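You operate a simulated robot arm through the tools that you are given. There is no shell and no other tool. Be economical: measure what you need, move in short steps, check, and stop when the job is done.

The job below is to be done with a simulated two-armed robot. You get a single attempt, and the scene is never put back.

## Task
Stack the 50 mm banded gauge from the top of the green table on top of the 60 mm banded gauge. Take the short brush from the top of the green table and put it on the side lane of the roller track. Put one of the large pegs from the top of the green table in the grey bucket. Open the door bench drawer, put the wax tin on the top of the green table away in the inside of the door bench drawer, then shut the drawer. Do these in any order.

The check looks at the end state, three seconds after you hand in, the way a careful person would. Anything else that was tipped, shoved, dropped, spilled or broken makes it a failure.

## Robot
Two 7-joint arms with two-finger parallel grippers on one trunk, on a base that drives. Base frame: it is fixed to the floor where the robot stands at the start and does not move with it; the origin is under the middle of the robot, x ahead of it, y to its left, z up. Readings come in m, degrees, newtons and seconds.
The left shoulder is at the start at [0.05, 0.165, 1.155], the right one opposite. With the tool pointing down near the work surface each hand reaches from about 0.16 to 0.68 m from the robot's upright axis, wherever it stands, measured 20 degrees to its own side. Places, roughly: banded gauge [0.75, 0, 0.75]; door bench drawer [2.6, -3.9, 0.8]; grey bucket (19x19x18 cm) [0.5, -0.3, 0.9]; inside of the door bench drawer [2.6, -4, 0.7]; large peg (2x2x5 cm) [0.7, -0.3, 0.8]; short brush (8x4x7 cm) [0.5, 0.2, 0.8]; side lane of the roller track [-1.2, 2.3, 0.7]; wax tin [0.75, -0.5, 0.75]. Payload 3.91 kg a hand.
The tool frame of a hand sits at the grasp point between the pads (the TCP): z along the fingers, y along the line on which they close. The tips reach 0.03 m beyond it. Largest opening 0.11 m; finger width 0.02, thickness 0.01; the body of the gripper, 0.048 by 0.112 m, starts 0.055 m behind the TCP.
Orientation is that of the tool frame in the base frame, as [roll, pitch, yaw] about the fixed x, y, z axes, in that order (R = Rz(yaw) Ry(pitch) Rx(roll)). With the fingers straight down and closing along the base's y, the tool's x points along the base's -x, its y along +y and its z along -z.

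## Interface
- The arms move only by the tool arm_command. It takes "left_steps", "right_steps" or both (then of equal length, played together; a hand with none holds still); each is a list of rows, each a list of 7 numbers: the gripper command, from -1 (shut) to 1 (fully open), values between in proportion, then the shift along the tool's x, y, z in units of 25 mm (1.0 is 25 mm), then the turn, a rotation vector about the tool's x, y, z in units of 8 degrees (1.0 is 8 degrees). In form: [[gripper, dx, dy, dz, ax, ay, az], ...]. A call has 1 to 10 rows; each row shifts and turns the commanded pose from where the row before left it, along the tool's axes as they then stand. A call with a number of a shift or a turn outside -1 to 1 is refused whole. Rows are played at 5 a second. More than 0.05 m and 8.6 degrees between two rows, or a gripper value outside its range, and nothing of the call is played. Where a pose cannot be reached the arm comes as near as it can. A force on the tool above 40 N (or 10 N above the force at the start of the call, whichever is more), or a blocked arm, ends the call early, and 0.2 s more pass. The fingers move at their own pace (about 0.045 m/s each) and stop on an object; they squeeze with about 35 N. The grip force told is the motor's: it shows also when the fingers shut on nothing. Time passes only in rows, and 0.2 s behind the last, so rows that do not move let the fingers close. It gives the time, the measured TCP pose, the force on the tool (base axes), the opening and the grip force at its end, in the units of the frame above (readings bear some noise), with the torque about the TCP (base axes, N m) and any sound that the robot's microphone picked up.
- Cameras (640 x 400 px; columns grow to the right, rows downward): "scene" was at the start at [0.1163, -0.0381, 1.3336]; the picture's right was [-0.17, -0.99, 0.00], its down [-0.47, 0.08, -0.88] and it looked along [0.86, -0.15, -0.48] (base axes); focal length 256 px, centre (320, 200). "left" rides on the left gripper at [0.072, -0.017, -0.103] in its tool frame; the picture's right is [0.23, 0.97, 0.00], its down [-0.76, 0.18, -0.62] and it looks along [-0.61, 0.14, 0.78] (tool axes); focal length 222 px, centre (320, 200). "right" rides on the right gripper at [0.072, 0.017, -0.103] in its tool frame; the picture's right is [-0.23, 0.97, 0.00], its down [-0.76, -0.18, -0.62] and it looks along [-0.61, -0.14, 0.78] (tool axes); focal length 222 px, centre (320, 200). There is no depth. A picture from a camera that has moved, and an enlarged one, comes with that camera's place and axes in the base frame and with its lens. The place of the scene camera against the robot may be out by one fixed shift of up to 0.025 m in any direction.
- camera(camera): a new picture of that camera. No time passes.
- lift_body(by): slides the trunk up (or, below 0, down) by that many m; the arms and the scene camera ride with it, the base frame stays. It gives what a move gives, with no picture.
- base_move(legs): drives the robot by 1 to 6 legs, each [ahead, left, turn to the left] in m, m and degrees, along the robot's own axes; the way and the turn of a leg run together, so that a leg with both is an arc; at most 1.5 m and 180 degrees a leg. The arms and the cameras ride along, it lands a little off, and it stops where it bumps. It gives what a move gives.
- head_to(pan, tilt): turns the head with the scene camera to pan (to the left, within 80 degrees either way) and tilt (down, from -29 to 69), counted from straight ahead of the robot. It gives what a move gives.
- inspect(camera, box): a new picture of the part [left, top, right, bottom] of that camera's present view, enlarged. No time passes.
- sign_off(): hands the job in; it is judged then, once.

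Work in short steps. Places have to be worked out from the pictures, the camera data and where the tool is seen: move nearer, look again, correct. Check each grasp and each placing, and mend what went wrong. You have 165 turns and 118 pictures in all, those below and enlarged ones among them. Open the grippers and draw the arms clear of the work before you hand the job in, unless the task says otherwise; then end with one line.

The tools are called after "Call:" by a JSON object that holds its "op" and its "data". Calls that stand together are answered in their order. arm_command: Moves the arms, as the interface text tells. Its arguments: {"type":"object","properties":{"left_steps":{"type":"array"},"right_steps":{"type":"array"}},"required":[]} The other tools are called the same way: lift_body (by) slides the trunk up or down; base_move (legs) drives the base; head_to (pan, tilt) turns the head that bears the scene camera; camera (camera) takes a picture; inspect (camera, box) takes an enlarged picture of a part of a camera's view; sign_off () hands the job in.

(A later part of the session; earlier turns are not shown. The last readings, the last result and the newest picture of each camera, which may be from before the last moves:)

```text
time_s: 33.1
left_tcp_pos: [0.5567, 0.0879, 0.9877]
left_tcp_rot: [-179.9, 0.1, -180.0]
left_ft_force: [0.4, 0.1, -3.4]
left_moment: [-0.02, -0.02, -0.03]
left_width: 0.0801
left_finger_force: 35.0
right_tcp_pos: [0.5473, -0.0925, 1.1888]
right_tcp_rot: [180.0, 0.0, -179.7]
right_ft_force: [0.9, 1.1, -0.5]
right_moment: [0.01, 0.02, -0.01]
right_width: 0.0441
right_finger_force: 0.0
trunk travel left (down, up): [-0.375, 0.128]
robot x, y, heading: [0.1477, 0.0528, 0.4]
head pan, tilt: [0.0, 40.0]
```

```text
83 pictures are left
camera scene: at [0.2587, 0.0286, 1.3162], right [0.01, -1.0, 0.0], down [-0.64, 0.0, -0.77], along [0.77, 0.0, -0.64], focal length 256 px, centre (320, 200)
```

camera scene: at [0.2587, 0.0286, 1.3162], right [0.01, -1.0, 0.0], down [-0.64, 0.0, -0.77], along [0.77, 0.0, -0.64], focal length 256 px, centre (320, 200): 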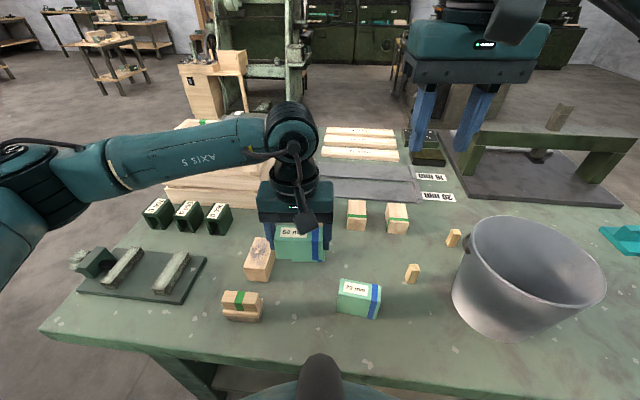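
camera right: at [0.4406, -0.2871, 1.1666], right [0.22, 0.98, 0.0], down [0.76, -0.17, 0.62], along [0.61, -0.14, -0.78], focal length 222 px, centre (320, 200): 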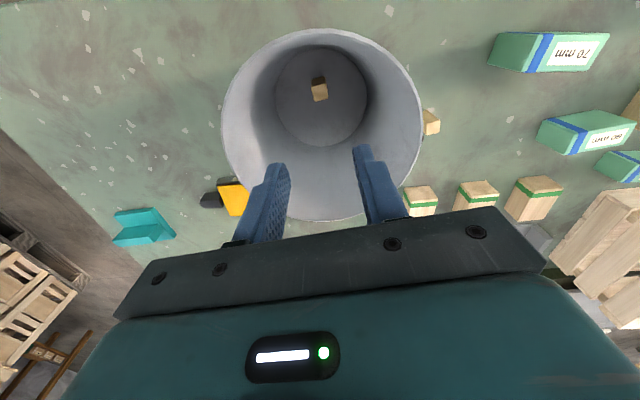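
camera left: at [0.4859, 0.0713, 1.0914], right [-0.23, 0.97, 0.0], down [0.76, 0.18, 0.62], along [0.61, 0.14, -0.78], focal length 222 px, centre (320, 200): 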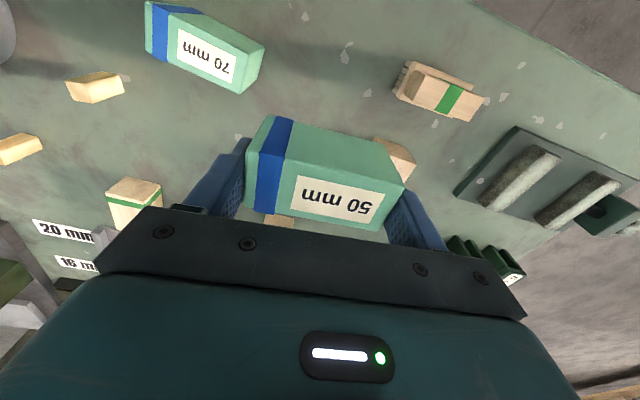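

I overshot toward the robot; move back over the 60 mm gauge at (0.665, 0.083), and check with the right wrist camera and the scene camera.

Call:
{"op": "arm_command", "data": {"left_steps": [[-1, -0.9, -0.1, 0, 0, 0, 0], [-1, -0.9, -0.1, 0, 0, 0, 0], [-1, -0.9, 0, 0, 0, 0, 0], [-1, -0.9, 0, 0, 0, 0, 0], [-1, -0.73, 0, 0, 0, 0, 0]]}}

Call:
{"op": "camera", "data": {"camera": "right"}}

Call:
{"op": "inspect", "data": {"camera": "scene", "box": [220, 170, 380, 290]}}

```text
time_s: 34.3
left_tcp_pos: [0.667, 0.083, 0.9869]
left_tcp_rot: [-180.0, 0.1, -179.8]
left_ft_force: [-0.4, 0.7, -3.7]
left_moment: [0.01, -0.02, 0.0]
left_width: 0.08
left_finger_force: 35.2
right_tcp_pos: [0.5476, -0.0926, 1.1882]
right_tcp_rot: [-180.0, 0.0, -179.7]
right_ft_force: [-0.7, 0.6, -0.8]
right_moment: [-0.02, 0.04, 0.02]
right_width: 0.0438
right_finger_force: 0.2
trunk travel left (down, up): [-0.375, 0.128]
robot x, y, heading: [0.147, 0.0503, 0.4]
head pan, tilt: [0.0, 40.0]
```

```text
82 pictures are left
camera right: at [0.4751, -0.0762, 1.2904], right [0.22, 0.98, 0.0], down [0.76, -0.17, 0.62], along [0.61, -0.14, -0.78], focal length 222 px, centre (320, 200)
```

right: 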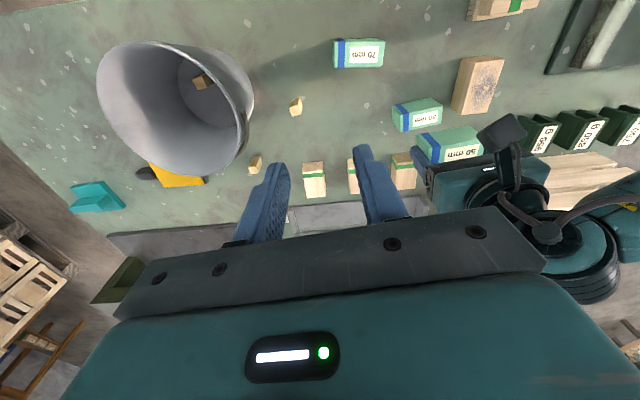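

```text
3.33 times, centred on (300, 230) of scene
camera zoom: at [0.2592, 0.0282, 1.3161], right [0.01, -1.0, 0.0], down [-0.64, 0.0, -0.77], along [0.77, 0.0, -0.64], focal length 854 px, centre (387, 100)
```

zoom: 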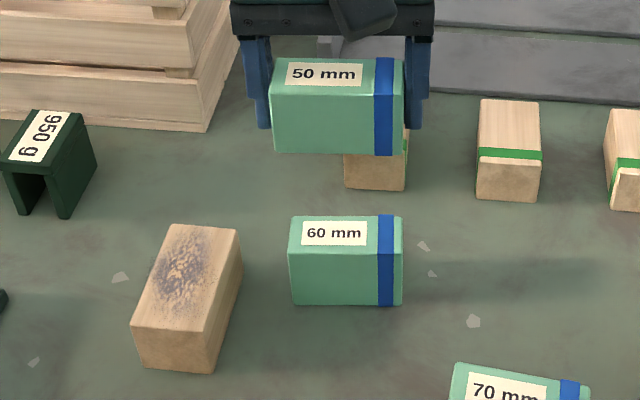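

Using the held gauge as calibration, the 60 mm centre is ≈(0.667, 0.082) and my hold is at (0.667, 0.083). Lower until just above contact.

Call:
{"op": "arm_command", "data": {"left_steps": [[-1, 0, 0, 1, 0, 0, 0], [-1, 0, 0, 1, 0, 0, 0], [-1, 0, 0, 1, 0, 0, 0], [-1, 0, 0, 0.3, 0, 0, 0]]}}

Call:
{"op": "inspect", "data": {"camera": "scene", "box": [240, 190, 360, 280]}}

Call:
{"op": "inspect", "data": {"camera": "right", "box": [360, 60, 520, 190]}}

```text
time_s: 35.3
left_tcp_pos: [0.6677, 0.0828, 0.9034]
left_tcp_rot: [179.9, 0.0, -180.0]
left_ft_force: [0.6, -0.4, -4.0]
left_moment: [0.01, 0.01, 0.02]
left_width: 0.08
left_finger_force: 35.6
right_tcp_pos: [0.5472, -0.0918, 1.1886]
right_tcp_rot: [180.0, 0.0, -179.7]
right_ft_force: [-0.7, -0.2, 0.5]
right_moment: [0.01, 0.01, 0.01]
right_width: 0.0439
right_finger_force: 0.0
trunk travel left (down, up): [-0.375, 0.128]
robot x, y, heading: [0.1498, 0.0457, 0.4]
head pan, tilt: [0.0, 40.0]
```

```text
4.44 times, centred on (300, 235) of scene
camera zoom: at [0.259, 0.0283, 1.3162], right [0.01, -1.0, 0.0], down [-0.64, 0.0, -0.77], along [0.77, 0.0, -0.64], focal length 1139 px, centre (409, 44)
```

zoom: 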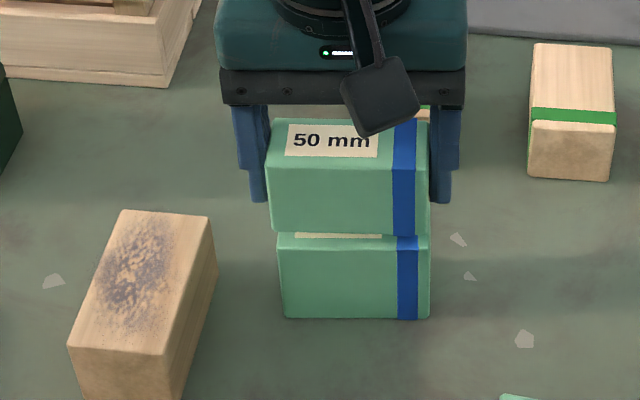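

```text
3.08 times, centred on (440, 125) of right
camera zoom: at [0.4748, -0.0761, 1.2906], right [0.22, 0.98, 0.0], down [0.76, -0.17, 0.62], along [0.61, -0.14, -0.78], focal length 684 px, centre (-49, 431)
```

zoom: 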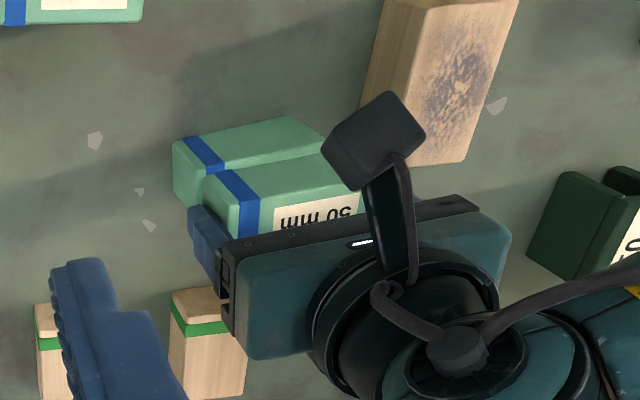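

Nearly aligned; shift 2–3 mm toward robot and right, and lower onto the 60 mm gauge.

Call:
{"op": "arm_command", "data": {"left_steps": [[-1, 0.1, -0.07, 0, 0, 0, 0], [-1, 0, 0, 0.12, 0, 0, 0], [-1, 0, 0, 0.12, 0, 0, 0], [-1, 0, 0, 0, 0, 0, 0]]}}

Call:
{"op": "inspect", "data": {"camera": "scene", "box": [240, 190, 360, 280]}}

```text
time_s: 36.3
left_tcp_pos: [0.6633, 0.0819, 0.8986]
left_tcp_rot: [180.0, 0.0, -179.9]
left_ft_force: [-0.6, 0.1, -3.4]
left_moment: [0.0, -0.02, -0.02]
left_width: 0.0804
left_finger_force: 35.0
right_tcp_pos: [0.5481, -0.0923, 1.1889]
right_tcp_rot: [179.9, 0.1, -179.7]
right_ft_force: [0.1, -0.2, 0.4]
right_moment: [0.02, 0.02, -0.02]
right_width: 0.0439
right_finger_force: 0.0
trunk travel left (down, up): [-0.375, 0.128]
robot x, y, heading: [0.1453, 0.0533, 0.3]
head pan, tilt: [0.0, 40.0]
```

```text
4.44 times, centred on (300, 235) of scene
camera zoom: at [0.259, 0.0283, 1.3162], right [0.01, -1.0, 0.0], down [-0.64, 0.0, -0.77], along [0.77, 0.0, -0.64], focal length 1139 px, centre (409, 44)
```

zoom: 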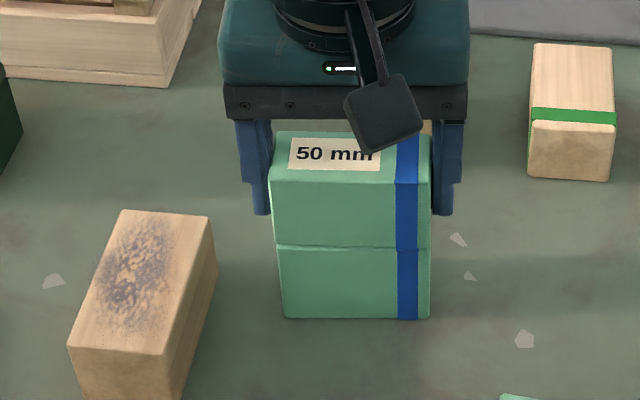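

Edges coincide; step down by 1 mm at a time until contact is felt.

Call:
{"op": "arm_command", "data": {"left_steps": [[-1, 0, 0, 0.06, 0, 0, 0], [-1, 0, 0, 0, 0, 0, 0]]}}

Call:
{"op": "arm_command", "data": {"left_steps": [[-1, 0, 0, 0.06, 0, 0, 0], [-1, 0, 0, 0, 0, 0, 0]]}}

```text
time_s: 36.9
left_tcp_pos: [0.6636, 0.0821, 0.8972]
left_tcp_rot: [180.0, 0.0, -179.9]
left_ft_force: [0.2, -0.1, -3.9]
left_moment: [0.0, -0.01, 0.02]
left_width: 0.08
left_finger_force: 35.4
right_tcp_pos: [0.5477, -0.092, 1.1876]
right_tcp_rot: [-179.9, 0.0, -179.6]
right_ft_force: [0.1, 0.3, 0.6]
right_moment: [0.0, 0.0, -0.03]
right_width: 0.0438
right_finger_force: 0.0
trunk travel left (down, up): [-0.375, 0.128]
robot x, y, heading: [0.1437, 0.0482, 0.4]
head pan, tilt: [0.0, 40.0]
```

```text
time_s: 37.5
left_tcp_pos: [0.6638, 0.0816, 0.8971]
left_tcp_rot: [-180.0, 0.2, -179.9]
left_ft_force: [-0.9, 2.4, 6.1]
left_moment: [0.24, 0.18, -0.08]
left_width: 0.08
left_finger_force: 35.6
right_tcp_pos: [0.5464, -0.0916, 1.1894]
right_tcp_rot: [179.9, 0.1, -179.6]
right_ft_force: [-1.0, 0.4, -1.0]
right_moment: [-0.02, 0.01, -0.02]
right_width: 0.044
right_finger_force: 0.0
trunk travel left (down, up): [-0.375, 0.128]
robot x, y, heading: [0.1469, 0.0516, 0.2]
head pan, tilt: [0.0, 40.0]
```

Contact felt. Release and rise.

Call:
{"op": "arm_command", "data": {"left_steps": [[0.8, 0, 0, 0, 0, 0, 0], [0.8, 0, 0, 0, 0, 0, 0], [0.8, 0, 0, 0, 0, 0, 0], [0.8, 0, 0, -1, 0, 0, 0], [0.8, 0, 0, -1, 0, 0, 0], [0.8, 0, 0, -1, 0, 0, 0], [0.8, 0, 0, -1, 0, 0, 0], [0.8, 0, 0, -1, 0, 0, 0]]}}

Call:
{"op": "inspect", "data": {"camera": "scene", "box": [200, 160, 400, 320]}}

Call:
{"op": "camera", "data": {"camera": "left"}}

```text
time_s: 39.3
left_tcp_pos: [0.6627, 0.0818, 1.0223]
left_tcp_rot: [-179.9, 0.0, -179.9]
left_ft_force: [0.2, 0.7, 0.0]
left_moment: [-0.02, -0.02, 0.0]
left_width: 0.0993
left_finger_force: 0.1
right_tcp_pos: [0.5478, -0.091, 1.189]
right_tcp_rot: [180.0, 0.0, -179.7]
right_ft_force: [-1.0, -0.8, -0.2]
right_moment: [0.01, -0.01, 0.0]
right_width: 0.0436
right_finger_force: 0.0
trunk travel left (down, up): [-0.375, 0.128]
robot x, y, heading: [0.1486, 0.0477, 0.4]
head pan, tilt: [0.0, 40.0]
```

```text
2.50 times, centred on (300, 240) of scene
camera zoom: at [0.2585, 0.0282, 1.3162], right [0.01, -1.0, 0.0], down [-0.64, 0.0, -0.77], along [0.77, 0.0, -0.64], focal length 641 px, centre (370, 100)
```

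zoom: 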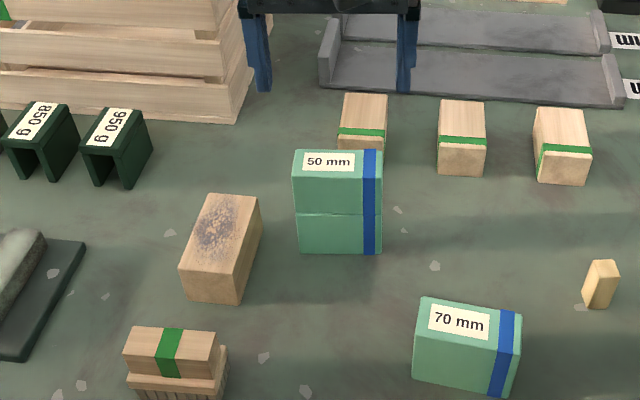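

```text
76 pictures are left
camera left: at [0.5907, 0.0652, 1.1263], right [-0.23, 0.97, 0.0], down [0.76, 0.18, 0.62], along [0.61, 0.14, -0.78], focal length 222 px, centre (320, 200)
```

left: 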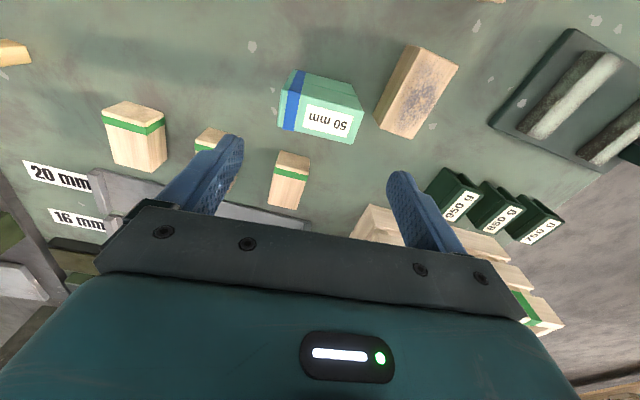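

Stack is good. Now the brush at ≈(0.508, 0.202): bring the left hand above it.

Call:
{"op": "arm_command", "data": {"left_steps": [[1, 0.8, 0.686, 0, 0, 0, 0], [1, 0.8, 0.686, 0, 0, 0, 0], [1, 0.8, 0.686, 0, 0, 0, 0], [1, 0.8, 0.686, 0, 0, 0, 0], [1, 0.8, 0.686, 0, 0, 0, 0], [1, 0.8, 0.686, 0, 0, 0, 0], [1, 0.8, 0.686, 0, 0, 0, 0], [1, 0.8, 0, 0, 0, 0, 0]]}}

Call:
{"op": "camera", "data": {"camera": "left"}}

Call:
{"op": "inspect", "data": {"camera": "scene", "box": [160, 200, 340, 340]}}

```text
time_s: 41.1
left_tcp_pos: [0.5036, 0.2039, 1.023]
left_tcp_rot: [180.0, 0.2, -180.0]
left_ft_force: [-0.5, 0.0, 1.0]
left_moment: [-0.04, -0.04, 0.01]
left_width: 0.1101
left_finger_force: 0.1
right_tcp_pos: [0.5465, -0.0923, 1.1886]
right_tcp_rot: [-180.0, 0.1, -179.7]
right_ft_force: [-0.4, 0.4, -0.7]
right_moment: [0.03, -0.03, -0.02]
right_width: 0.0443
right_finger_force: 0.0
trunk travel left (down, up): [-0.375, 0.128]
robot x, y, heading: [0.1447, 0.0484, 0.3]
head pan, tilt: [0.0, 40.0]
```

```text
75 pictures are left
camera left: at [0.4316, 0.1849, 1.1256], right [-0.23, 0.97, 0.0], down [0.76, 0.18, 0.62], along [0.61, 0.14, -0.78], focal length 222 px, centre (320, 200)
```

left: 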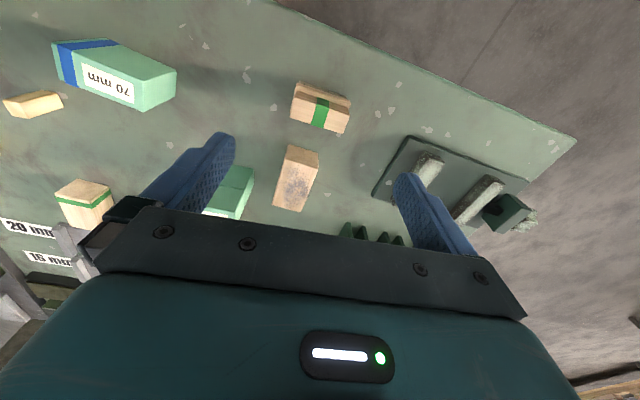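

```text
2.86 times, centred on (250, 270) of scene
camera zoom: at [0.2585, 0.0282, 1.3162], right [0.01, -1.0, 0.0], down [-0.64, 0.0, -0.77], along [0.77, 0.0, -0.64], focal length 732 px, centre (520, 0)
```

zoom: 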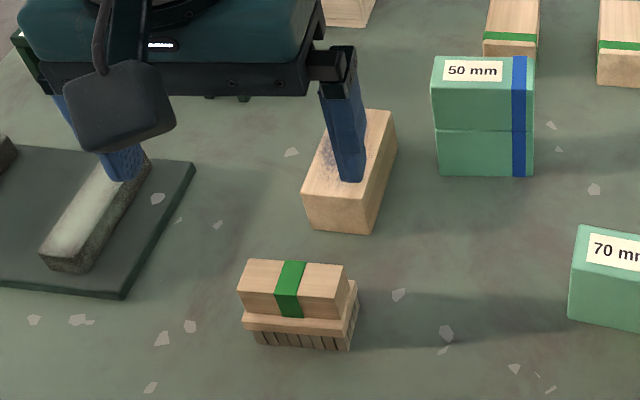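

Zoom in on the brush from the wrist to determine its turn.

Call:
{"op": "inspect", "data": {"camera": "left", "box": [270, 60, 370, 150]}}

```text
4.44 times, centred on (320, 105) of left
camera zoom: at [0.4316, 0.1849, 1.1256], right [-0.23, 0.97, 0.0], down [0.76, 0.18, 0.62], along [0.61, 0.14, -0.78], focal length 987 px, centre (320, 622)
```

zoom: 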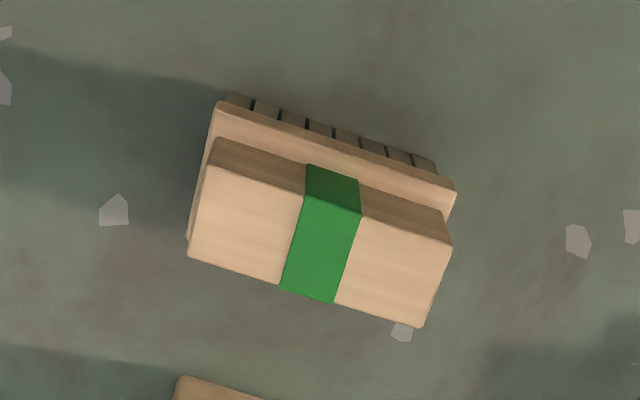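

Handle top ≈6.4 cm long, turned ≈-4°, centre ≈(0.514, 0.203), top ≈0.865. Descend around the handle ends (not to the plate) and check before closing.

Call:
{"op": "arm_command", "data": {"left_steps": [[0.8, -0.2, 0, 1, 0, 0, 0.5], [0.8, -0.22, 0, 1, 0, 0, 0], [0.8, 0, 0, 1, 0, 0, 0], [0.8, 0, 0, 1, 0, 0, 0], [0.8, 0, 0, 1, 0, 0, 0], [0.8, 0, 0, 0.8, 0, 0, 0], [0.8, 0, 0, 0, 0, 0, 0]]}}

Call:
{"op": "camera", "data": {"camera": "left"}}

Call:
{"op": "inspect", "data": {"camera": "scene", "box": [180, 220, 340, 340]}}

```text
time_s: 42.7
left_tcp_pos: [0.5143, 0.1999, 0.8751]
left_tcp_rot: [-180.0, 0.1, 176.1]
left_ft_force: [0.4, -0.3, -0.3]
left_moment: [0.0, 0.02, -0.03]
left_width: 0.0989
left_finger_force: 0.1
right_tcp_pos: [0.5473, -0.0923, 1.1885]
right_tcp_rot: [-180.0, 0.0, -179.7]
right_ft_force: [-0.6, 0.3, 0.6]
right_moment: [-0.01, 0.01, 0.0]
right_width: 0.0439
right_finger_force: 0.0
trunk travel left (down, up): [-0.375, 0.128]
robot x, y, heading: [0.1475, 0.0516, 0.5]
head pan, tilt: [0.0, 40.0]
```

```text
72 pictures are left
camera left: at [0.4415, 0.1887, 0.9789], right [-0.16, 0.99, 0.0], down [0.77, 0.13, 0.62], along [0.62, 0.1, -0.78], focal length 222 px, centre (320, 200)
```

left: 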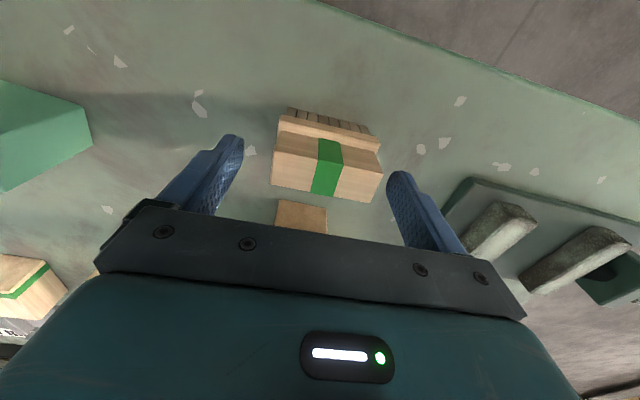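

```text
3.33 times, centred on (260, 280) of scene
camera zoom: at [0.2586, 0.0283, 1.3162], right [0.01, -1.0, 0.0], down [-0.64, 0.0, -0.77], along [0.77, 0.0, -0.64], focal length 854 px, centre (520, -67)
```

zoom: 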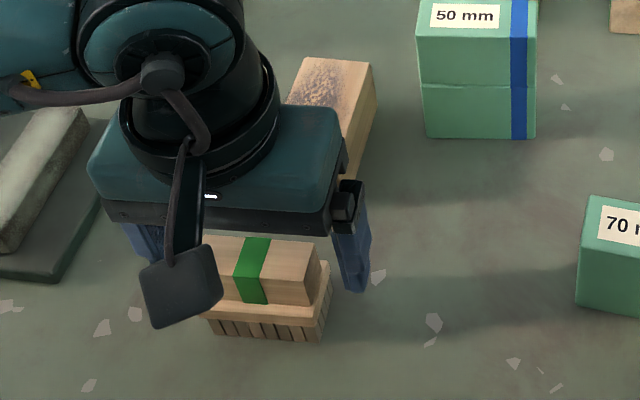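

Good; nudge +3 mm in y, lower 2.2 cm, and close.

Call:
{"op": "arm_command", "data": {"left_steps": [[0.8, 0.1, 0.15, 0.5, 0, 0, 0], [0.8, 0, 0, 0.45, 0, 0, 0], [-1, 0, 0, 0, 0, 0, 0], [-1, 0, 0, 0, 0, 0, 0], [-1, 0, 0, 0, 0, 0, 0], [-1, 0, 0, 0, 0, 0, 0]]}}

Call:
{"op": "camera", "data": {"camera": "left"}}

```text
time_s: 44.1
left_tcp_pos: [0.5114, 0.2058, 0.8515]
left_tcp_rot: [-179.9, -0.1, 176.1]
left_ft_force: [0.2, 0.3, 0.5]
left_moment: [0.0, 0.0, -0.03]
left_width: 0.0691
left_finger_force: 35.4
right_tcp_pos: [0.5473, -0.0928, 1.1888]
right_tcp_rot: [-179.9, 0.0, -179.6]
right_ft_force: [0.3, -0.4, 0.0]
right_moment: [0.02, -0.02, -0.03]
right_width: 0.044
right_finger_force: 0.0
trunk travel left (down, up): [-0.375, 0.128]
robot x, y, heading: [0.1459, 0.0499, 0.8]
head pan, tilt: [0.0, 40.0]
```

```text
70 pictures are left
camera left: at [0.4386, 0.1935, 0.9559], right [-0.16, 0.99, 0.0], down [0.77, 0.12, 0.62], along [0.62, 0.1, -0.78], focal length 222 px, centre (320, 200)
```

left: 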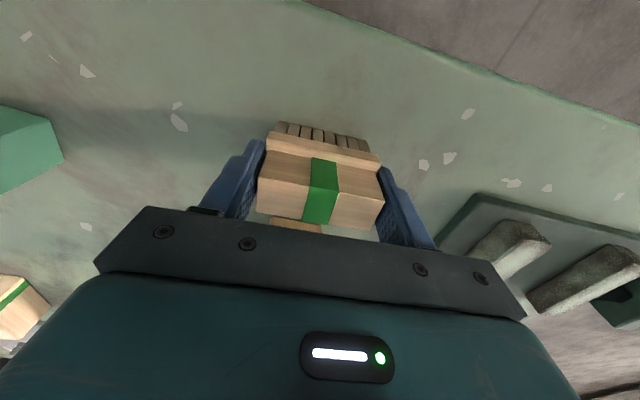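

Brush gripped (0.069). Lift it, back off from the table, and turn left to look for the roller track.

Call:
{"op": "arm_command", "data": {"left_steps": [[-1, 0, 0, -1, 0, 0, 0], [-1, 0, 0, -1, 0, 0, 0], [-1, 0, 0, -1, 0, 0, 0], [-1, 0, 0, -1, 0, 0, 0], [-1, 0, 0, -1, 0, 0, 0], [-1, 0, 0, -1, 0, 0, 0], [-1, 0, 0, -1, 0, 0, 0], [-1, 0, 0, -1, 0, 0, 0], [-1, 0, 0, -1, 0, 0, -0.5], [-1, 0, 0, -1, 0, 0, 0]]}}

Call:
{"op": "base_move", "data": {"legs": [[-0.2, 0, 0], [0, 0, 90]]}}

Call:
{"op": "head_to", "data": {"pan": 25, "tilt": 20}}

Call:
{"op": "camera", "data": {"camera": "scene"}}

```text
time_s: 46.3
left_tcp_pos: [0.5109, 0.2051, 1.104]
left_tcp_rot: [179.9, 0.1, -179.8]
left_ft_force: [0.0, -0.6, -1.6]
left_moment: [0.0, -0.03, 0.02]
left_width: 0.069
left_finger_force: 35.0
right_tcp_pos: [0.5472, -0.0922, 1.1888]
right_tcp_rot: [180.0, 0.2, -179.7]
right_ft_force: [-0.1, -0.3, -0.7]
right_moment: [0.0, -0.02, 0.0]
right_width: 0.0441
right_finger_force: 0.1
trunk travel left (down, up): [-0.375, 0.128]
robot x, y, heading: [0.1454, 0.0493, 0.5]
head pan, tilt: [0.0, 40.0]
```

```text
time_s: 51.7
left_tcp_pos: [-0.203, 0.4167, 1.1036]
left_tcp_rot: [180.0, 0.1, -91.0]
left_ft_force: [0.0, -0.1, -1.9]
left_moment: [0.05, 0.0, 0.0]
left_width: 0.0691
left_finger_force: 34.9
right_tcp_pos: [0.0958, 0.4471, 1.1891]
right_tcp_rot: [180.0, 0.0, -90.8]
right_ft_force: [0.1, -0.5, -0.1]
right_moment: [0.02, 0.02, -0.04]
right_width: 0.0437
right_finger_force: 0.1
trunk travel left (down, up): [-0.375, 0.128]
robot x, y, heading: [-0.0541, 0.051, 89.4]
head pan, tilt: [0.0, 40.0]
```

```text
time_s: 52.6
left_tcp_pos: [-0.2033, 0.416, 1.103]
left_tcp_rot: [-180.0, 0.0, -91.1]
left_ft_force: [0.0, -0.6, 0.0]
left_moment: [-0.01, 0.01, 0.03]
left_width: 0.0691
left_finger_force: 34.9
right_tcp_pos: [0.0944, 0.4467, 1.1891]
right_tcp_rot: [-180.0, -0.1, -90.9]
right_ft_force: [0.2, 0.2, -0.1]
right_moment: [0.01, 0.01, 0.01]
right_width: 0.0437
right_finger_force: 0.0
trunk travel left (down, up): [-0.375, 0.128]
robot x, y, heading: [-0.0543, 0.0496, 89.5]
head pan, tilt: [25.0, 20.0]
```

```text
69 pictures are left
camera scene: at [-0.0953, 0.1406, 1.3475], right [0.91, 0.41, 0.0], down [0.14, -0.31, -0.94], along [-0.39, 0.86, -0.34], focal length 256 px, centre (320, 200)
```

scene: 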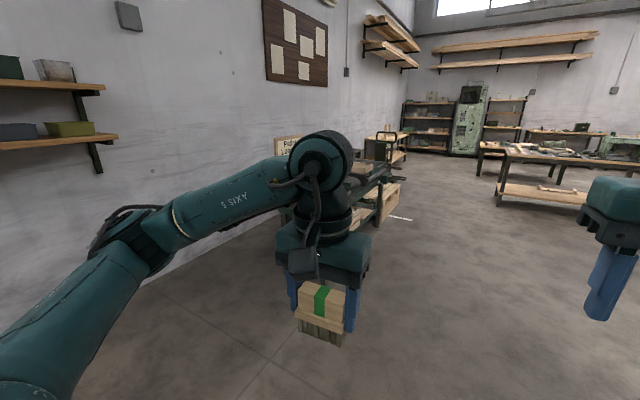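

The track is behind the hand, along the wall. The floor ahead is clear; drive ahead 0.9 m and look with the head panned left.

Call:
{"op": "base_move", "data": {"legs": [[0.9, 0, 0]]}}

Call:
{"op": "head_to", "data": {"pan": 50, "tilt": 28}}

Call:
{"op": "camera", "data": {"camera": "scene"}}

```text
time_s: 57.3
left_tcp_pos: [-0.1841, 1.3202, 1.1034]
left_tcp_rot: [179.9, 0.0, -91.5]
left_ft_force: [-0.3, 0.0, -2.0]
left_moment: [-0.02, 0.01, -0.01]
left_width: 0.0692
left_finger_force: 35.7
right_tcp_pos: [0.1135, 1.3477, 1.1889]
right_tcp_rot: [180.0, 0.1, -91.2]
right_ft_force: [-0.4, 0.7, -0.7]
right_moment: [-0.03, 0.0, 0.02]
right_width: 0.0441
right_finger_force: 0.1
trunk travel left (down, up): [-0.375, 0.128]
robot x, y, heading: [-0.04, 0.9515, 88.8]
head pan, tilt: [25.0, 20.0]
```

```text
time_s: 58.2
left_tcp_pos: [-0.1847, 1.32, 1.1036]
left_tcp_rot: [180.0, 0.1, -91.5]
left_ft_force: [-0.2, -1.1, -0.9]
left_moment: [0.02, -0.03, -0.01]
left_width: 0.0689
left_finger_force: 34.9
right_tcp_pos: [0.114, 1.3487, 1.1884]
right_tcp_rot: [-179.9, 0.2, -91.2]
right_ft_force: [0.1, 0.3, 0.2]
right_moment: [0.0, 0.02, 0.01]
right_width: 0.0439
right_finger_force: 0.1
trunk travel left (down, up): [-0.375, 0.128]
robot x, y, heading: [-0.0387, 0.9499, 88.9]
head pan, tilt: [50.0, 28.0]
```

```text
68 pictures are left
camera scene: at [-0.11, 1.0183, 1.3347], right [0.66, 0.75, 0.0], down [0.35, -0.31, -0.88], along [-0.66, 0.58, -0.47], focal length 256 px, centre (320, 200)
```

scene: 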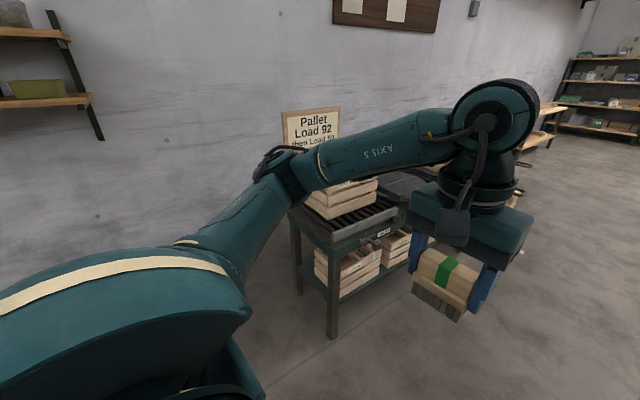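

The track's near front leg is at ≈(-0.74, 1.67). Drive on to y≈2.2, then turn left to face the track.

Call:
{"op": "base_move", "data": {"legs": [[1.25, 0, 0], [0, 0, 90]]}}

Call:
{"op": "head_to", "data": {"pan": 0, "tilt": 28}}

Call:
{"op": "camera", "data": {"camera": "scene"}}

```text
time_s: 68.3
left_tcp_pos: [-0.3887, 2.0434, 1.103]
left_tcp_rot: [180.0, 0.2, -1.3]
left_ft_force: [-0.3, -0.9, -0.8]
left_moment: [0.0, -0.02, 0.01]
left_width: 0.0689
left_finger_force: 35.1
right_tcp_pos: [-0.4162, 2.3431, 1.1883]
right_tcp_rot: [-180.0, 0.0, -1.0]
right_ft_force: [-0.5, 0.8, -0.8]
right_moment: [-0.03, -0.01, -0.01]
right_width: 0.0442
right_finger_force: 0.0
trunk travel left (down, up): [-0.375, 0.128]
robot x, y, heading: [-0.0219, 2.1905, 179.1]
head pan, tilt: [50.0, 28.0]
```

```text
time_s: 69.5
left_tcp_pos: [-0.3884, 2.0432, 1.1039]
left_tcp_rot: [180.0, 0.1, -1.2]
left_ft_force: [0.3, -0.1, -0.4]
left_moment: [0.0, 0.02, 0.04]
left_width: 0.0692
left_finger_force: 34.8
right_tcp_pos: [-0.4163, 2.3423, 1.1887]
right_tcp_rot: [-179.9, 0.0, -1.0]
right_ft_force: [0.5, 0.6, 0.2]
right_moment: [0.0, -0.02, 0.02]
right_width: 0.0442
right_finger_force: 0.1
trunk travel left (down, up): [-0.375, 0.128]
robot x, y, heading: [-0.0215, 2.1861, 179.2]
head pan, tilt: [0.0, 28.0]
```

```text
67 pictures are left
camera scene: at [-0.1428, 2.1701, 1.3347], right [0.02, 1.0, 0.0], down [0.47, -0.01, -0.88], along [-0.88, 0.02, -0.47], focal length 256 px, centre (320, 200)
```

scene: 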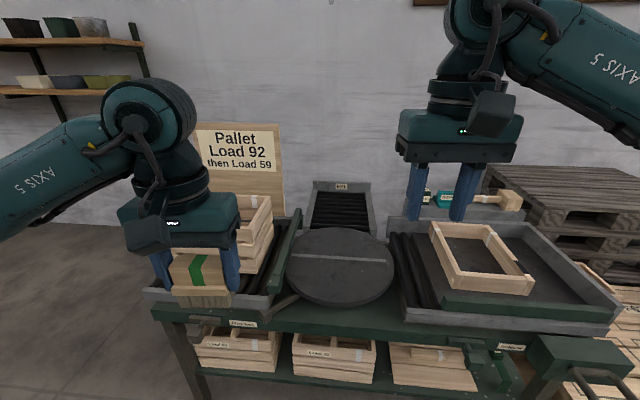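

A track with a turntable and several lanes; I'll read the labels to find the side lane.

Call:
{"op": "inspect", "data": {"camera": "scene", "box": [270, 160, 420, 260]}}

Call:
{"op": "inspect", "data": {"camera": "scene", "box": [140, 180, 460, 380]}}

Call:
{"op": "inspect", "data": {"camera": "scene", "box": [380, 180, 640, 380]}}

```text
4.00 times, centred on (345, 210) of scene
camera zoom: at [-0.1428, 2.1701, 1.3347], right [0.02, 1.0, 0.0], down [0.47, -0.01, -0.88], along [-0.88, 0.02, -0.47], focal length 1025 px, centre (220, 160)
```

zoom: 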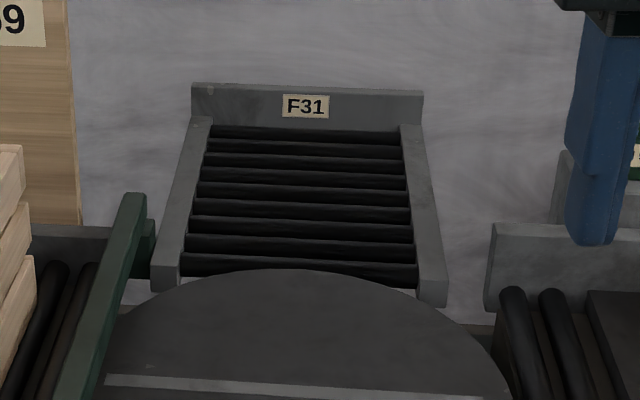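

```text
2.00 times, centred on (300, 280) of scene
camera zoom: at [-0.1428, 2.1701, 1.3347], right [0.02, 1.0, 0.0], down [0.47, -0.01, -0.88], along [-0.88, 0.02, -0.47], focal length 512 px, centre (360, 40)
```

zoom: 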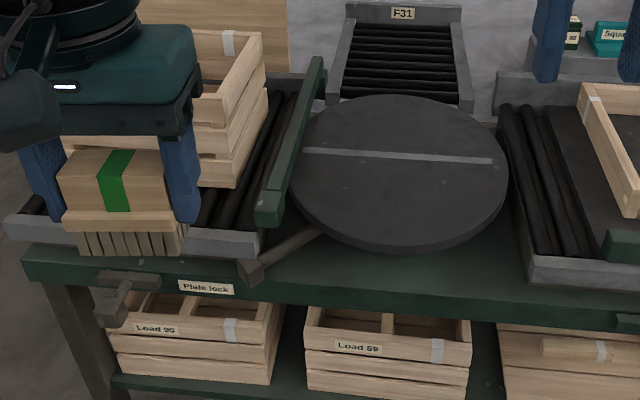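

```text
2.00 times, centred on (510, 280) of scene
camera zoom: at [-0.1428, 2.1701, 1.3347], right [0.02, 1.0, 0.0], down [0.47, -0.01, -0.88], along [-0.88, 0.02, -0.47], focal length 512 px, centre (-60, 40)
```

zoom: 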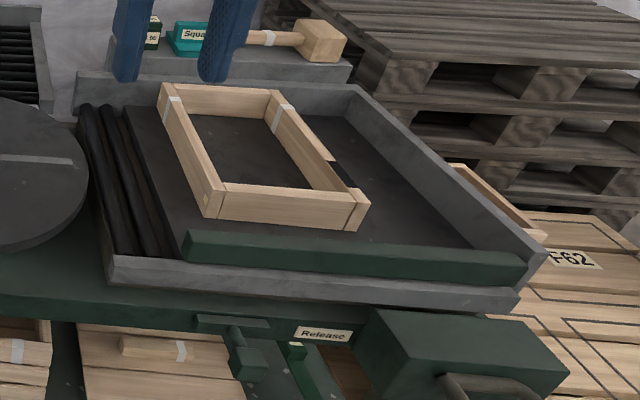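

The rear spur lane F31 (≈x -1.07…-1.43, y≈2.28) fits the stated place. It's far behind the table edge (≈-0.59), so I need to get close: move ahead 0.22 m and right 0.08 m, then look down.

Call:
{"op": "base_move", "data": {"legs": [[0.22, -0.08, 0]]}}

Call:
{"op": "head_to", "data": {"pan": 0, "tilt": 52}}

Call:
{"op": "camera", "data": {"camera": "scene"}}

```text
time_s: 71.2
left_tcp_pos: [-0.6059, 2.1289, 1.1034]
left_tcp_rot: [180.0, -0.1, -1.3]
left_ft_force: [-0.6, -0.9, -0.5]
left_moment: [-0.02, -0.03, 0.0]
left_width: 0.0692
left_finger_force: 35.5
right_tcp_pos: [-0.6351, 2.4256, 1.189]
right_tcp_rot: [180.0, -0.1, -1.0]
right_ft_force: [-0.8, -0.4, -0.4]
right_moment: [-0.01, -0.01, 0.03]
right_width: 0.0439
right_finger_force: 0.0
trunk travel left (down, up): [-0.375, 0.128]
robot x, y, heading: [-0.2403, 2.2734, 178.7]
head pan, tilt: [0.0, 28.0]
```

```text
time_s: 72.1
left_tcp_pos: [-0.6061, 2.128, 1.1031]
left_tcp_rot: [180.0, 0.0, -1.3]
left_ft_force: [-0.8, 0.1, -1.2]
left_moment: [0.01, 0.0, 0.01]
left_width: 0.0693
left_finger_force: 34.9
right_tcp_pos: [-0.6341, 2.4255, 1.19]
right_tcp_rot: [-180.0, 0.1, -1.0]
right_ft_force: [-0.4, 0.7, -0.1]
right_moment: [-0.03, 0.01, 0.02]
right_width: 0.0441
right_finger_force: 0.0
trunk travel left (down, up): [-0.375, 0.128]
robot x, y, heading: [-0.2367, 2.2772, 178.9]
head pan, tilt: [0.0, 52.0]
```

```text
63 pictures are left
camera scene: at [-0.3445, 2.2535, 1.2994], right [0.02, 1.0, 0.0], down [0.79, -0.01, -0.62], along [-0.62, 0.01, -0.79], focal length 256 px, centre (320, 200)
```

scene: 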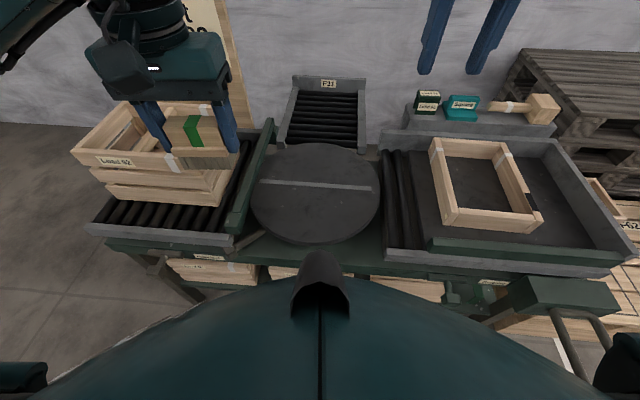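

The lane surface is ≈0.745 high and its near end at x≈-0.98. Drive ahead 0.15 m (as near as I stood at the green table).

Call:
{"op": "base_move", "data": {"legs": [[0.16, 0.02, 0]]}}

Call:
{"op": "camera", "data": {"camera": "scene"}}

```text
time_s: 73.5
left_tcp_pos: [-0.7366, 2.116, 1.1044]
left_tcp_rot: [179.9, 0.0, -1.6]
left_ft_force: [0.9, 0.7, -1.6]
left_moment: [-0.03, 0.0, 0.01]
left_width: 0.069
left_finger_force: 35.5
right_tcp_pos: [-0.7624, 2.4139, 1.1888]
right_tcp_rot: [180.0, 0.0, -1.5]
right_ft_force: [0.4, -1.3, 0.3]
right_moment: [0.0, -0.01, -0.01]
right_width: 0.044
right_finger_force: 0.1
trunk travel left (down, up): [-0.375, 0.128]
robot x, y, heading: [-0.371, 2.2586, 178.4]
head pan, tilt: [0.0, 52.0]
stopped in leg 1: the robot was blocked; the commanded pose is now the measured one
```

```text
62 pictures are left
camera scene: at [-0.4737, 2.2387, 1.2996], right [0.03, 1.0, 0.0], down [0.79, -0.02, -0.62], along [-0.62, 0.02, -0.79], focal length 256 px, centre (320, 200)
```

scene: 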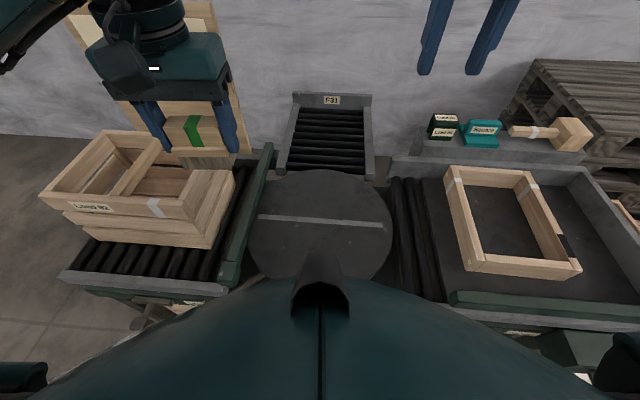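

Bumped lightly at x=-0.371; back off 1.5 cm. Then stretch the left hand out over the lane at the present height, to see how far it gets.

Call:
{"op": "base_move", "data": {"legs": [[-0.015, 0, 0]]}}

Call:
{"op": "arm_command", "data": {"left_steps": [[-1, -1, -0.5, 0, 0, 0, 0], [-1, -1, -0.5, 0, 0, 0, 0], [-1, -1, -0.5, 0, 0, 0, 0], [-1, -1, -0.5, 0, 0, 0, 0], [-1, -1, -0.5, 0, 0, 0, 0], [-1, -1, -0.5, 0, 0, 0, 0], [-1, -1, -0.5, 0, 0, 0, 0], [-1, -1, -0.5, 0, 0, 0, 0], [-1, -1, -0.5, 0, 0, 0, 0], [-1, -1, -0.5, 0, 0, 0, 0]]}}

Call:
{"op": "lift_body", "data": {"by": -0.1}}

Call:
{"op": "camera", "data": {"camera": "scene"}}

```text
time_s: 74.3
left_tcp_pos: [-0.7234, 2.1149, 1.1047]
left_tcp_rot: [180.0, 0.0, -1.6]
left_ft_force: [0.2, -0.1, -1.0]
left_moment: [0.01, 0.01, 0.03]
left_width: 0.0691
left_finger_force: 35.7
right_tcp_pos: [-0.7488, 2.4136, 1.1875]
right_tcp_rot: [180.0, -0.1, -1.4]
right_ft_force: [-0.4, -0.3, 0.2]
right_moment: [0.0, -0.01, 0.01]
right_width: 0.0439
right_finger_force: 0.0
trunk travel left (down, up): [-0.375, 0.128]
robot x, y, heading: [-0.352, 2.2574, 178.8]
head pan, tilt: [0.0, 52.0]
```

```text
time_s: 76.5
left_tcp_pos: [-0.9649, 2.2465, 1.1018]
left_tcp_rot: [179.9, 0.1, -1.7]
left_ft_force: [0.2, 0.5, -1.4]
left_moment: [-0.05, 0.0, -0.02]
left_width: 0.0689
left_finger_force: 35.0
left hand out of reach, approached as far as the arm can: row 10
right_tcp_pos: [-0.7491, 2.4149, 1.1867]
right_tcp_rot: [-180.0, -0.1, -1.6]
right_ft_force: [0.1, 0.5, 0.2]
right_moment: [-0.01, 0.01, 0.02]
right_width: 0.0442
right_finger_force: 0.1
trunk travel left (down, up): [-0.375, 0.128]
robot x, y, heading: [-0.3559, 2.2573, 178.3]
head pan, tilt: [0.0, 52.0]
```

```text
time_s: 77.8
left_tcp_pos: [-0.9668, 2.2439, 1.0002]
left_tcp_rot: [-180.0, 0.0, -1.7]
left_ft_force: [0.9, 0.6, 0.4]
left_moment: [0.01, -0.03, 0.0]
left_width: 0.0692
left_finger_force: 34.4
right_tcp_pos: [-0.7498, 2.4133, 1.0874]
right_tcp_rot: [179.9, -0.1, -1.5]
right_ft_force: [-0.9, -0.9, 0.2]
right_moment: [0.0, 0.02, 0.0]
right_width: 0.044
right_finger_force: 0.0
trunk travel left (down, up): [-0.275, 0.228]
robot x, y, heading: [-0.3521, 2.2566, 178.7]
head pan, tilt: [0.0, 52.0]
```

```text
61 pictures are left
camera scene: at [-0.4604, 2.2381, 1.1994], right [0.03, 1.0, 0.0], down [0.79, -0.02, -0.62], along [-0.62, 0.02, -0.79], focal length 256 px, centre (320, 200)
```

scene: 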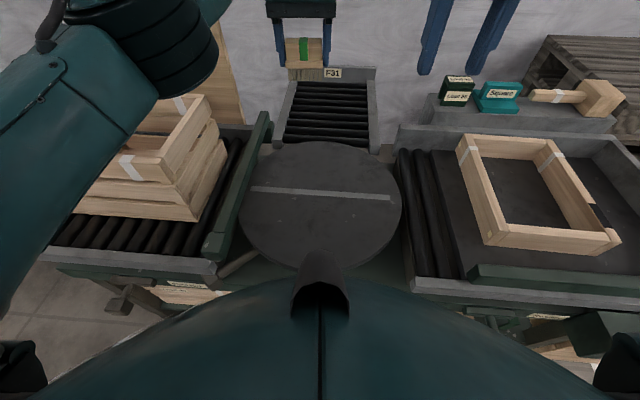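

Wrist view to measure the lane.

Call:
{"op": "camera", "data": {"camera": "left"}}

Call:
{"op": "camera", "data": {"camera": "right"}}

```text
60 pictures are left
camera left: at [-0.8916, 2.2585, 1.1047], right [0.2, -0.98, 0.0], down [-0.77, -0.16, 0.62], along [-0.61, -0.12, -0.78], focal length 222 px, centre (320, 200)
```

left: 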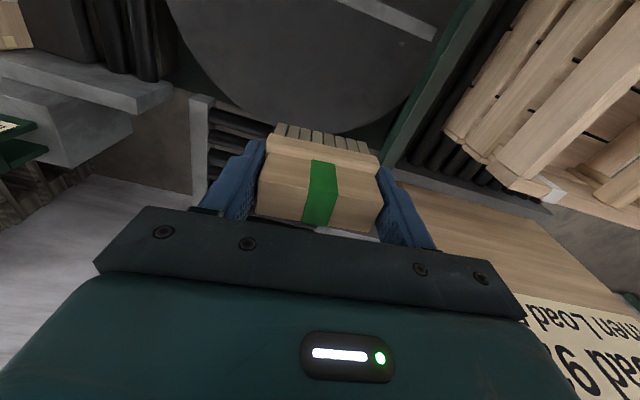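

```text
59 pictures are left
camera right: at [-0.6776, 2.3937, 1.1898], right [-0.25, -0.97, 0.0], down [-0.76, 0.2, 0.62], along [-0.6, 0.16, -0.78], focal length 222 px, centre (320, 200)
```

right: 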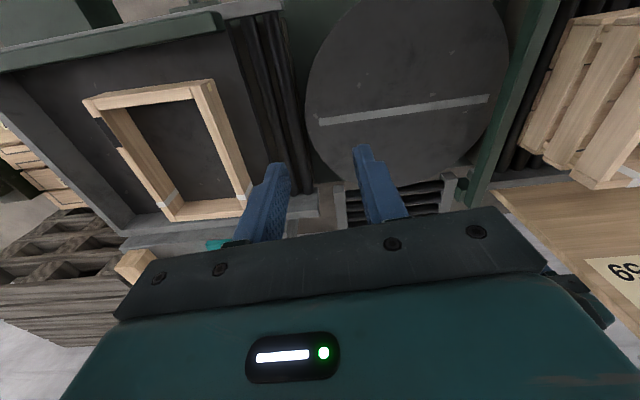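

The lane's near end is at x≈-1.0, its surface ≈0.71–0.75. Extend forward while descending, to see what reach I get lower down.

Call:
{"op": "arm_command", "data": {"left_steps": [[-1, -0.2, 0, 1, 0, 0, 0], [-1, -0.5, 0, 1, 0, 0, 0], [-1, -0.7, 0, 1, 0, 0, 0], [-1, -0.8, 0, 1, 0, 0, 0], [-1, -0.8, 0, 0.8, 0, 0, 0], [-1, -0.8, 0, 0.4, 0, 0, 0]]}}

Call:
{"op": "camera", "data": {"camera": "scene"}}

```text
time_s: 79.2
left_tcp_pos: [-0.989, 2.224, 0.8847]
left_tcp_rot: [-179.9, 0.0, -1.7]
left_ft_force: [0.8, 0.5, -0.6]
left_moment: [-0.01, 0.0, -0.03]
left_width: 0.069
left_finger_force: 35.0
left hand out of reach, approached as far as the arm can: row 2, 3, 4, 5, 6
right_tcp_pos: [-0.7506, 2.4125, 1.0869]
right_tcp_rot: [179.9, -0.1, -1.5]
right_ft_force: [0.2, 0.2, -0.2]
right_moment: [-0.02, -0.01, -0.02]
right_width: 0.0438
right_finger_force: 0.0
trunk travel left (down, up): [-0.275, 0.228]
robot x, y, heading: [-0.3514, 2.2545, 178.2]
head pan, tilt: [0.0, 52.0]
```

```text
58 pictures are left
camera scene: at [-0.4603, 2.2383, 1.1994], right [0.03, 1.0, 0.0], down [0.79, -0.02, -0.62], along [-0.62, 0.02, -0.79], focal length 256 px, centre (320, 200)
```

scene: 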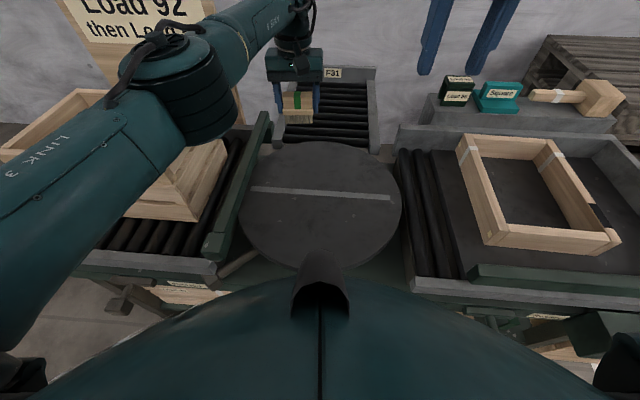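

Tool-down reach ends at x≈-0.99. Turning the robot to the right brings the left shoulder nearer the lane. Retract the hand up and back, back off 2 cm, then turn right 30°.

Call:
{"op": "arm_command", "data": {"left_steps": [[-1, 0, 0, -1, 0, 0, 0], [-1, 0, 0, -1, 0, 0, 0], [-1, 0.5, 0, -1, 0, 0, 0], [-1, 1, 0, -1, 0, 0, 0], [-1, 1, 0, -1, 0, 0, 0], [-1, 1, 0, 0, 0, 0, 0], [-1, 1, 0, 0, 0, 0, 0], [-1, 1, 0, 0, 0, 0, 0]]}}

Call:
{"op": "base_move", "data": {"legs": [[-0.02, 0, 0], [0, 0, -30]]}}

Call:
{"op": "head_to", "data": {"pan": 25, "tilt": 45}}

Call:
{"op": "camera", "data": {"camera": "scene"}}

```text
time_s: 81.0
left_tcp_pos: [-0.8435, 2.2185, 1.011]
left_tcp_rot: [-180.0, 0.0, -1.6]
left_ft_force: [1.0, 0.9, -1.2]
left_moment: [0.0, 0.01, 0.02]
left_width: 0.0689
left_finger_force: 35.0
left hand out of reach, approached as far as the arm can: row 2
right_tcp_pos: [-0.749, 2.413, 1.0876]
right_tcp_rot: [-179.9, -0.2, -1.4]
right_ft_force: [0.4, 0.2, -0.7]
right_moment: [-0.01, 0.01, 0.02]
right_width: 0.0439
right_finger_force: 0.0
trunk travel left (down, up): [-0.275, 0.228]
robot x, y, heading: [-0.3516, 2.2609, 178.4]
head pan, tilt: [0.0, 52.0]
```

```text
time_s: 83.3
left_tcp_pos: [-0.7771, 2.4688, 1.0105]
left_tcp_rot: [179.9, 0.0, -31.8]
left_ft_force: [-0.8, -0.2, -1.1]
left_moment: [0.02, 0.02, 0.02]
left_width: 0.0692
left_finger_force: 35.3
right_tcp_pos: [-0.5971, 2.5903, 1.0882]
right_tcp_rot: [-179.9, 0.0, -31.7]
right_ft_force: [0.3, 0.7, -0.2]
right_moment: [-0.01, 0.01, 0.03]
right_width: 0.044
right_finger_force: 0.2
trunk travel left (down, up): [-0.275, 0.228]
robot x, y, heading: [-0.3358, 2.2582, 148.2]
head pan, tilt: [0.0, 52.0]
```

```text
time_s: 84.2
left_tcp_pos: [-0.7767, 2.4695, 1.0099]
left_tcp_rot: [-180.0, 0.0, -31.7]
left_ft_force: [0.6, 0.0, -1.6]
left_moment: [0.03, -0.04, -0.01]
left_width: 0.0692
left_finger_force: 35.1
right_tcp_pos: [-0.5974, 2.5908, 1.0877]
right_tcp_rot: [180.0, -0.1, -31.7]
right_ft_force: [-0.1, -0.9, 0.6]
right_moment: [0.0, 0.02, 0.04]
right_width: 0.0439
right_finger_force: 0.0
trunk travel left (down, up): [-0.275, 0.228]
robot x, y, heading: [-0.3347, 2.2575, 148.3]
head pan, tilt: [25.0, 45.0]
```

```text
57 pictures are left
camera scene: at [-0.4419, 2.2598, 1.2089], right [0.12, 0.99, 0.0], down [0.7, -0.08, -0.71], along [-0.7, 0.08, -0.71], focal length 256 px, centre (320, 200)
```

scene: 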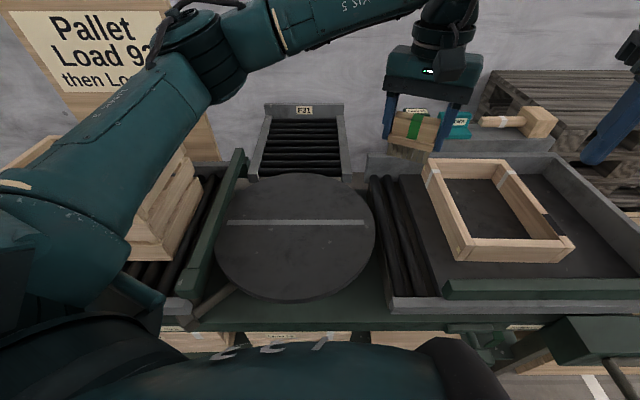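

The base turned freely. Nudge 2 cm closer, square the brush to the lane, then go over the lane at height.

Call:
{"op": "base_move", "data": {"legs": [[0.017, 0.01, 0]]}}

Call:
{"op": "arm_command", "data": {"left_steps": [[-1, 0, 0, 0, 0, 0, -0.94], [-1, 0, 0, 0, 0, 0, -0.94], [-1, 0, 0, 0, 0, 0, -0.94], [-1, 0, 0, 0, 0, 0, -0.94], [-1, -1, 0.9, 0, 0, 0, 0], [-1, -1, 0.9, 0, 0, 0, 0], [-1, -1, 0.9, 0, 0, 0, 0], [-1, -1, 0.9, 0, 0, 0, 0], [-1, -1, 0.9, 0, 0, 0, 0], [-1, -1, 0.9, 0, 0, 0, 0]]}}

Call:
{"op": "arm_command", "data": {"left_steps": [[-1, -1, 0.9, 0, 0, 0, 0], [-1, -1, 0.9, 0, 0, 0, 0], [-1, -1, 0, 1, 0, 0, 0], [-1, -0.5, 0, 1, 0, 0, 0], [-1, -0.5, 0, 1, 0, 0, 0]]}}

Call:
{"op": "camera", "data": {"camera": "scene"}}

```text
time_s: 85.0
left_tcp_pos: [-0.7981, 2.4693, 1.0107]
left_tcp_rot: [-180.0, 0.0, -31.8]
left_ft_force: [0.7, -0.3, -2.5]
left_moment: [0.01, 0.0, 0.01]
left_width: 0.0691
left_finger_force: 35.2
right_tcp_pos: [-0.6188, 2.5916, 1.0879]
right_tcp_rot: [-179.9, -0.1, -31.6]
right_ft_force: [-0.4, -0.5, -0.4]
right_moment: [-0.03, -0.01, -0.01]
right_width: 0.0439
right_finger_force: 0.1
trunk travel left (down, up): [-0.275, 0.228]
robot x, y, heading: [-0.3553, 2.2602, 148.3]
head pan, tilt: [25.0, 45.0]
```

```text
time_s: 87.2
left_tcp_pos: [-0.954, 2.3396, 1.011]
left_tcp_rot: [-180.0, 0.1, -1.7]
left_ft_force: [0.6, 0.2, -1.4]
left_moment: [0.02, -0.03, 0.01]
left_width: 0.0692
left_finger_force: 35.1
right_tcp_pos: [-0.6167, 2.5909, 1.0876]
right_tcp_rot: [-179.8, -0.1, -31.7]
right_ft_force: [-0.1, 0.1, 0.2]
right_moment: [-0.02, -0.01, 0.0]
right_width: 0.044
right_finger_force: 0.0
trunk travel left (down, up): [-0.275, 0.228]
robot x, y, heading: [-0.3515, 2.2583, 148.5]
head pan, tilt: [25.0, 45.0]
```

```text
time_s: 88.3
left_tcp_pos: [-1.0527, 2.2954, 0.9353]
left_tcp_rot: [-179.9, 0.0, -1.7]
left_ft_force: [0.0, 0.3, -0.8]
left_moment: [0.01, 0.0, 0.0]
left_width: 0.0691
left_finger_force: 34.9
right_tcp_pos: [-0.6175, 2.5912, 1.0861]
right_tcp_rot: [-179.9, -0.1, -31.7]
right_ft_force: [0.1, -0.3, 0.5]
right_moment: [0.0, -0.03, -0.02]
right_width: 0.0441
right_finger_force: 0.1
trunk travel left (down, up): [-0.275, 0.228]
robot x, y, heading: [-0.3539, 2.2612, 148.6]
head pan, tilt: [25.0, 45.0]
```

```text
56 pictures are left
camera scene: at [-0.4618, 2.2601, 1.2089], right [0.11, 0.99, 0.0], down [0.7, -0.08, -0.71], along [-0.7, 0.08, -0.71], focal length 256 px, centre (320, 200)
```

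scene: 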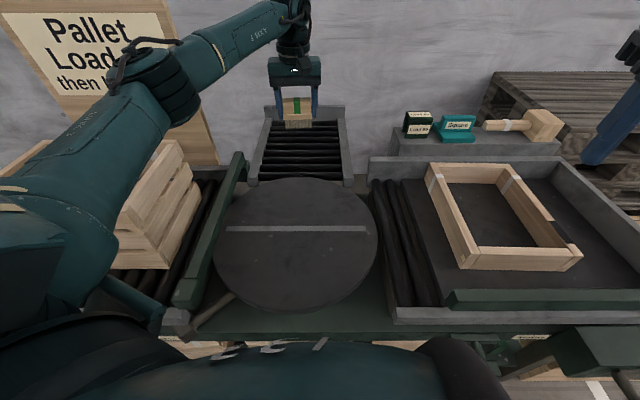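

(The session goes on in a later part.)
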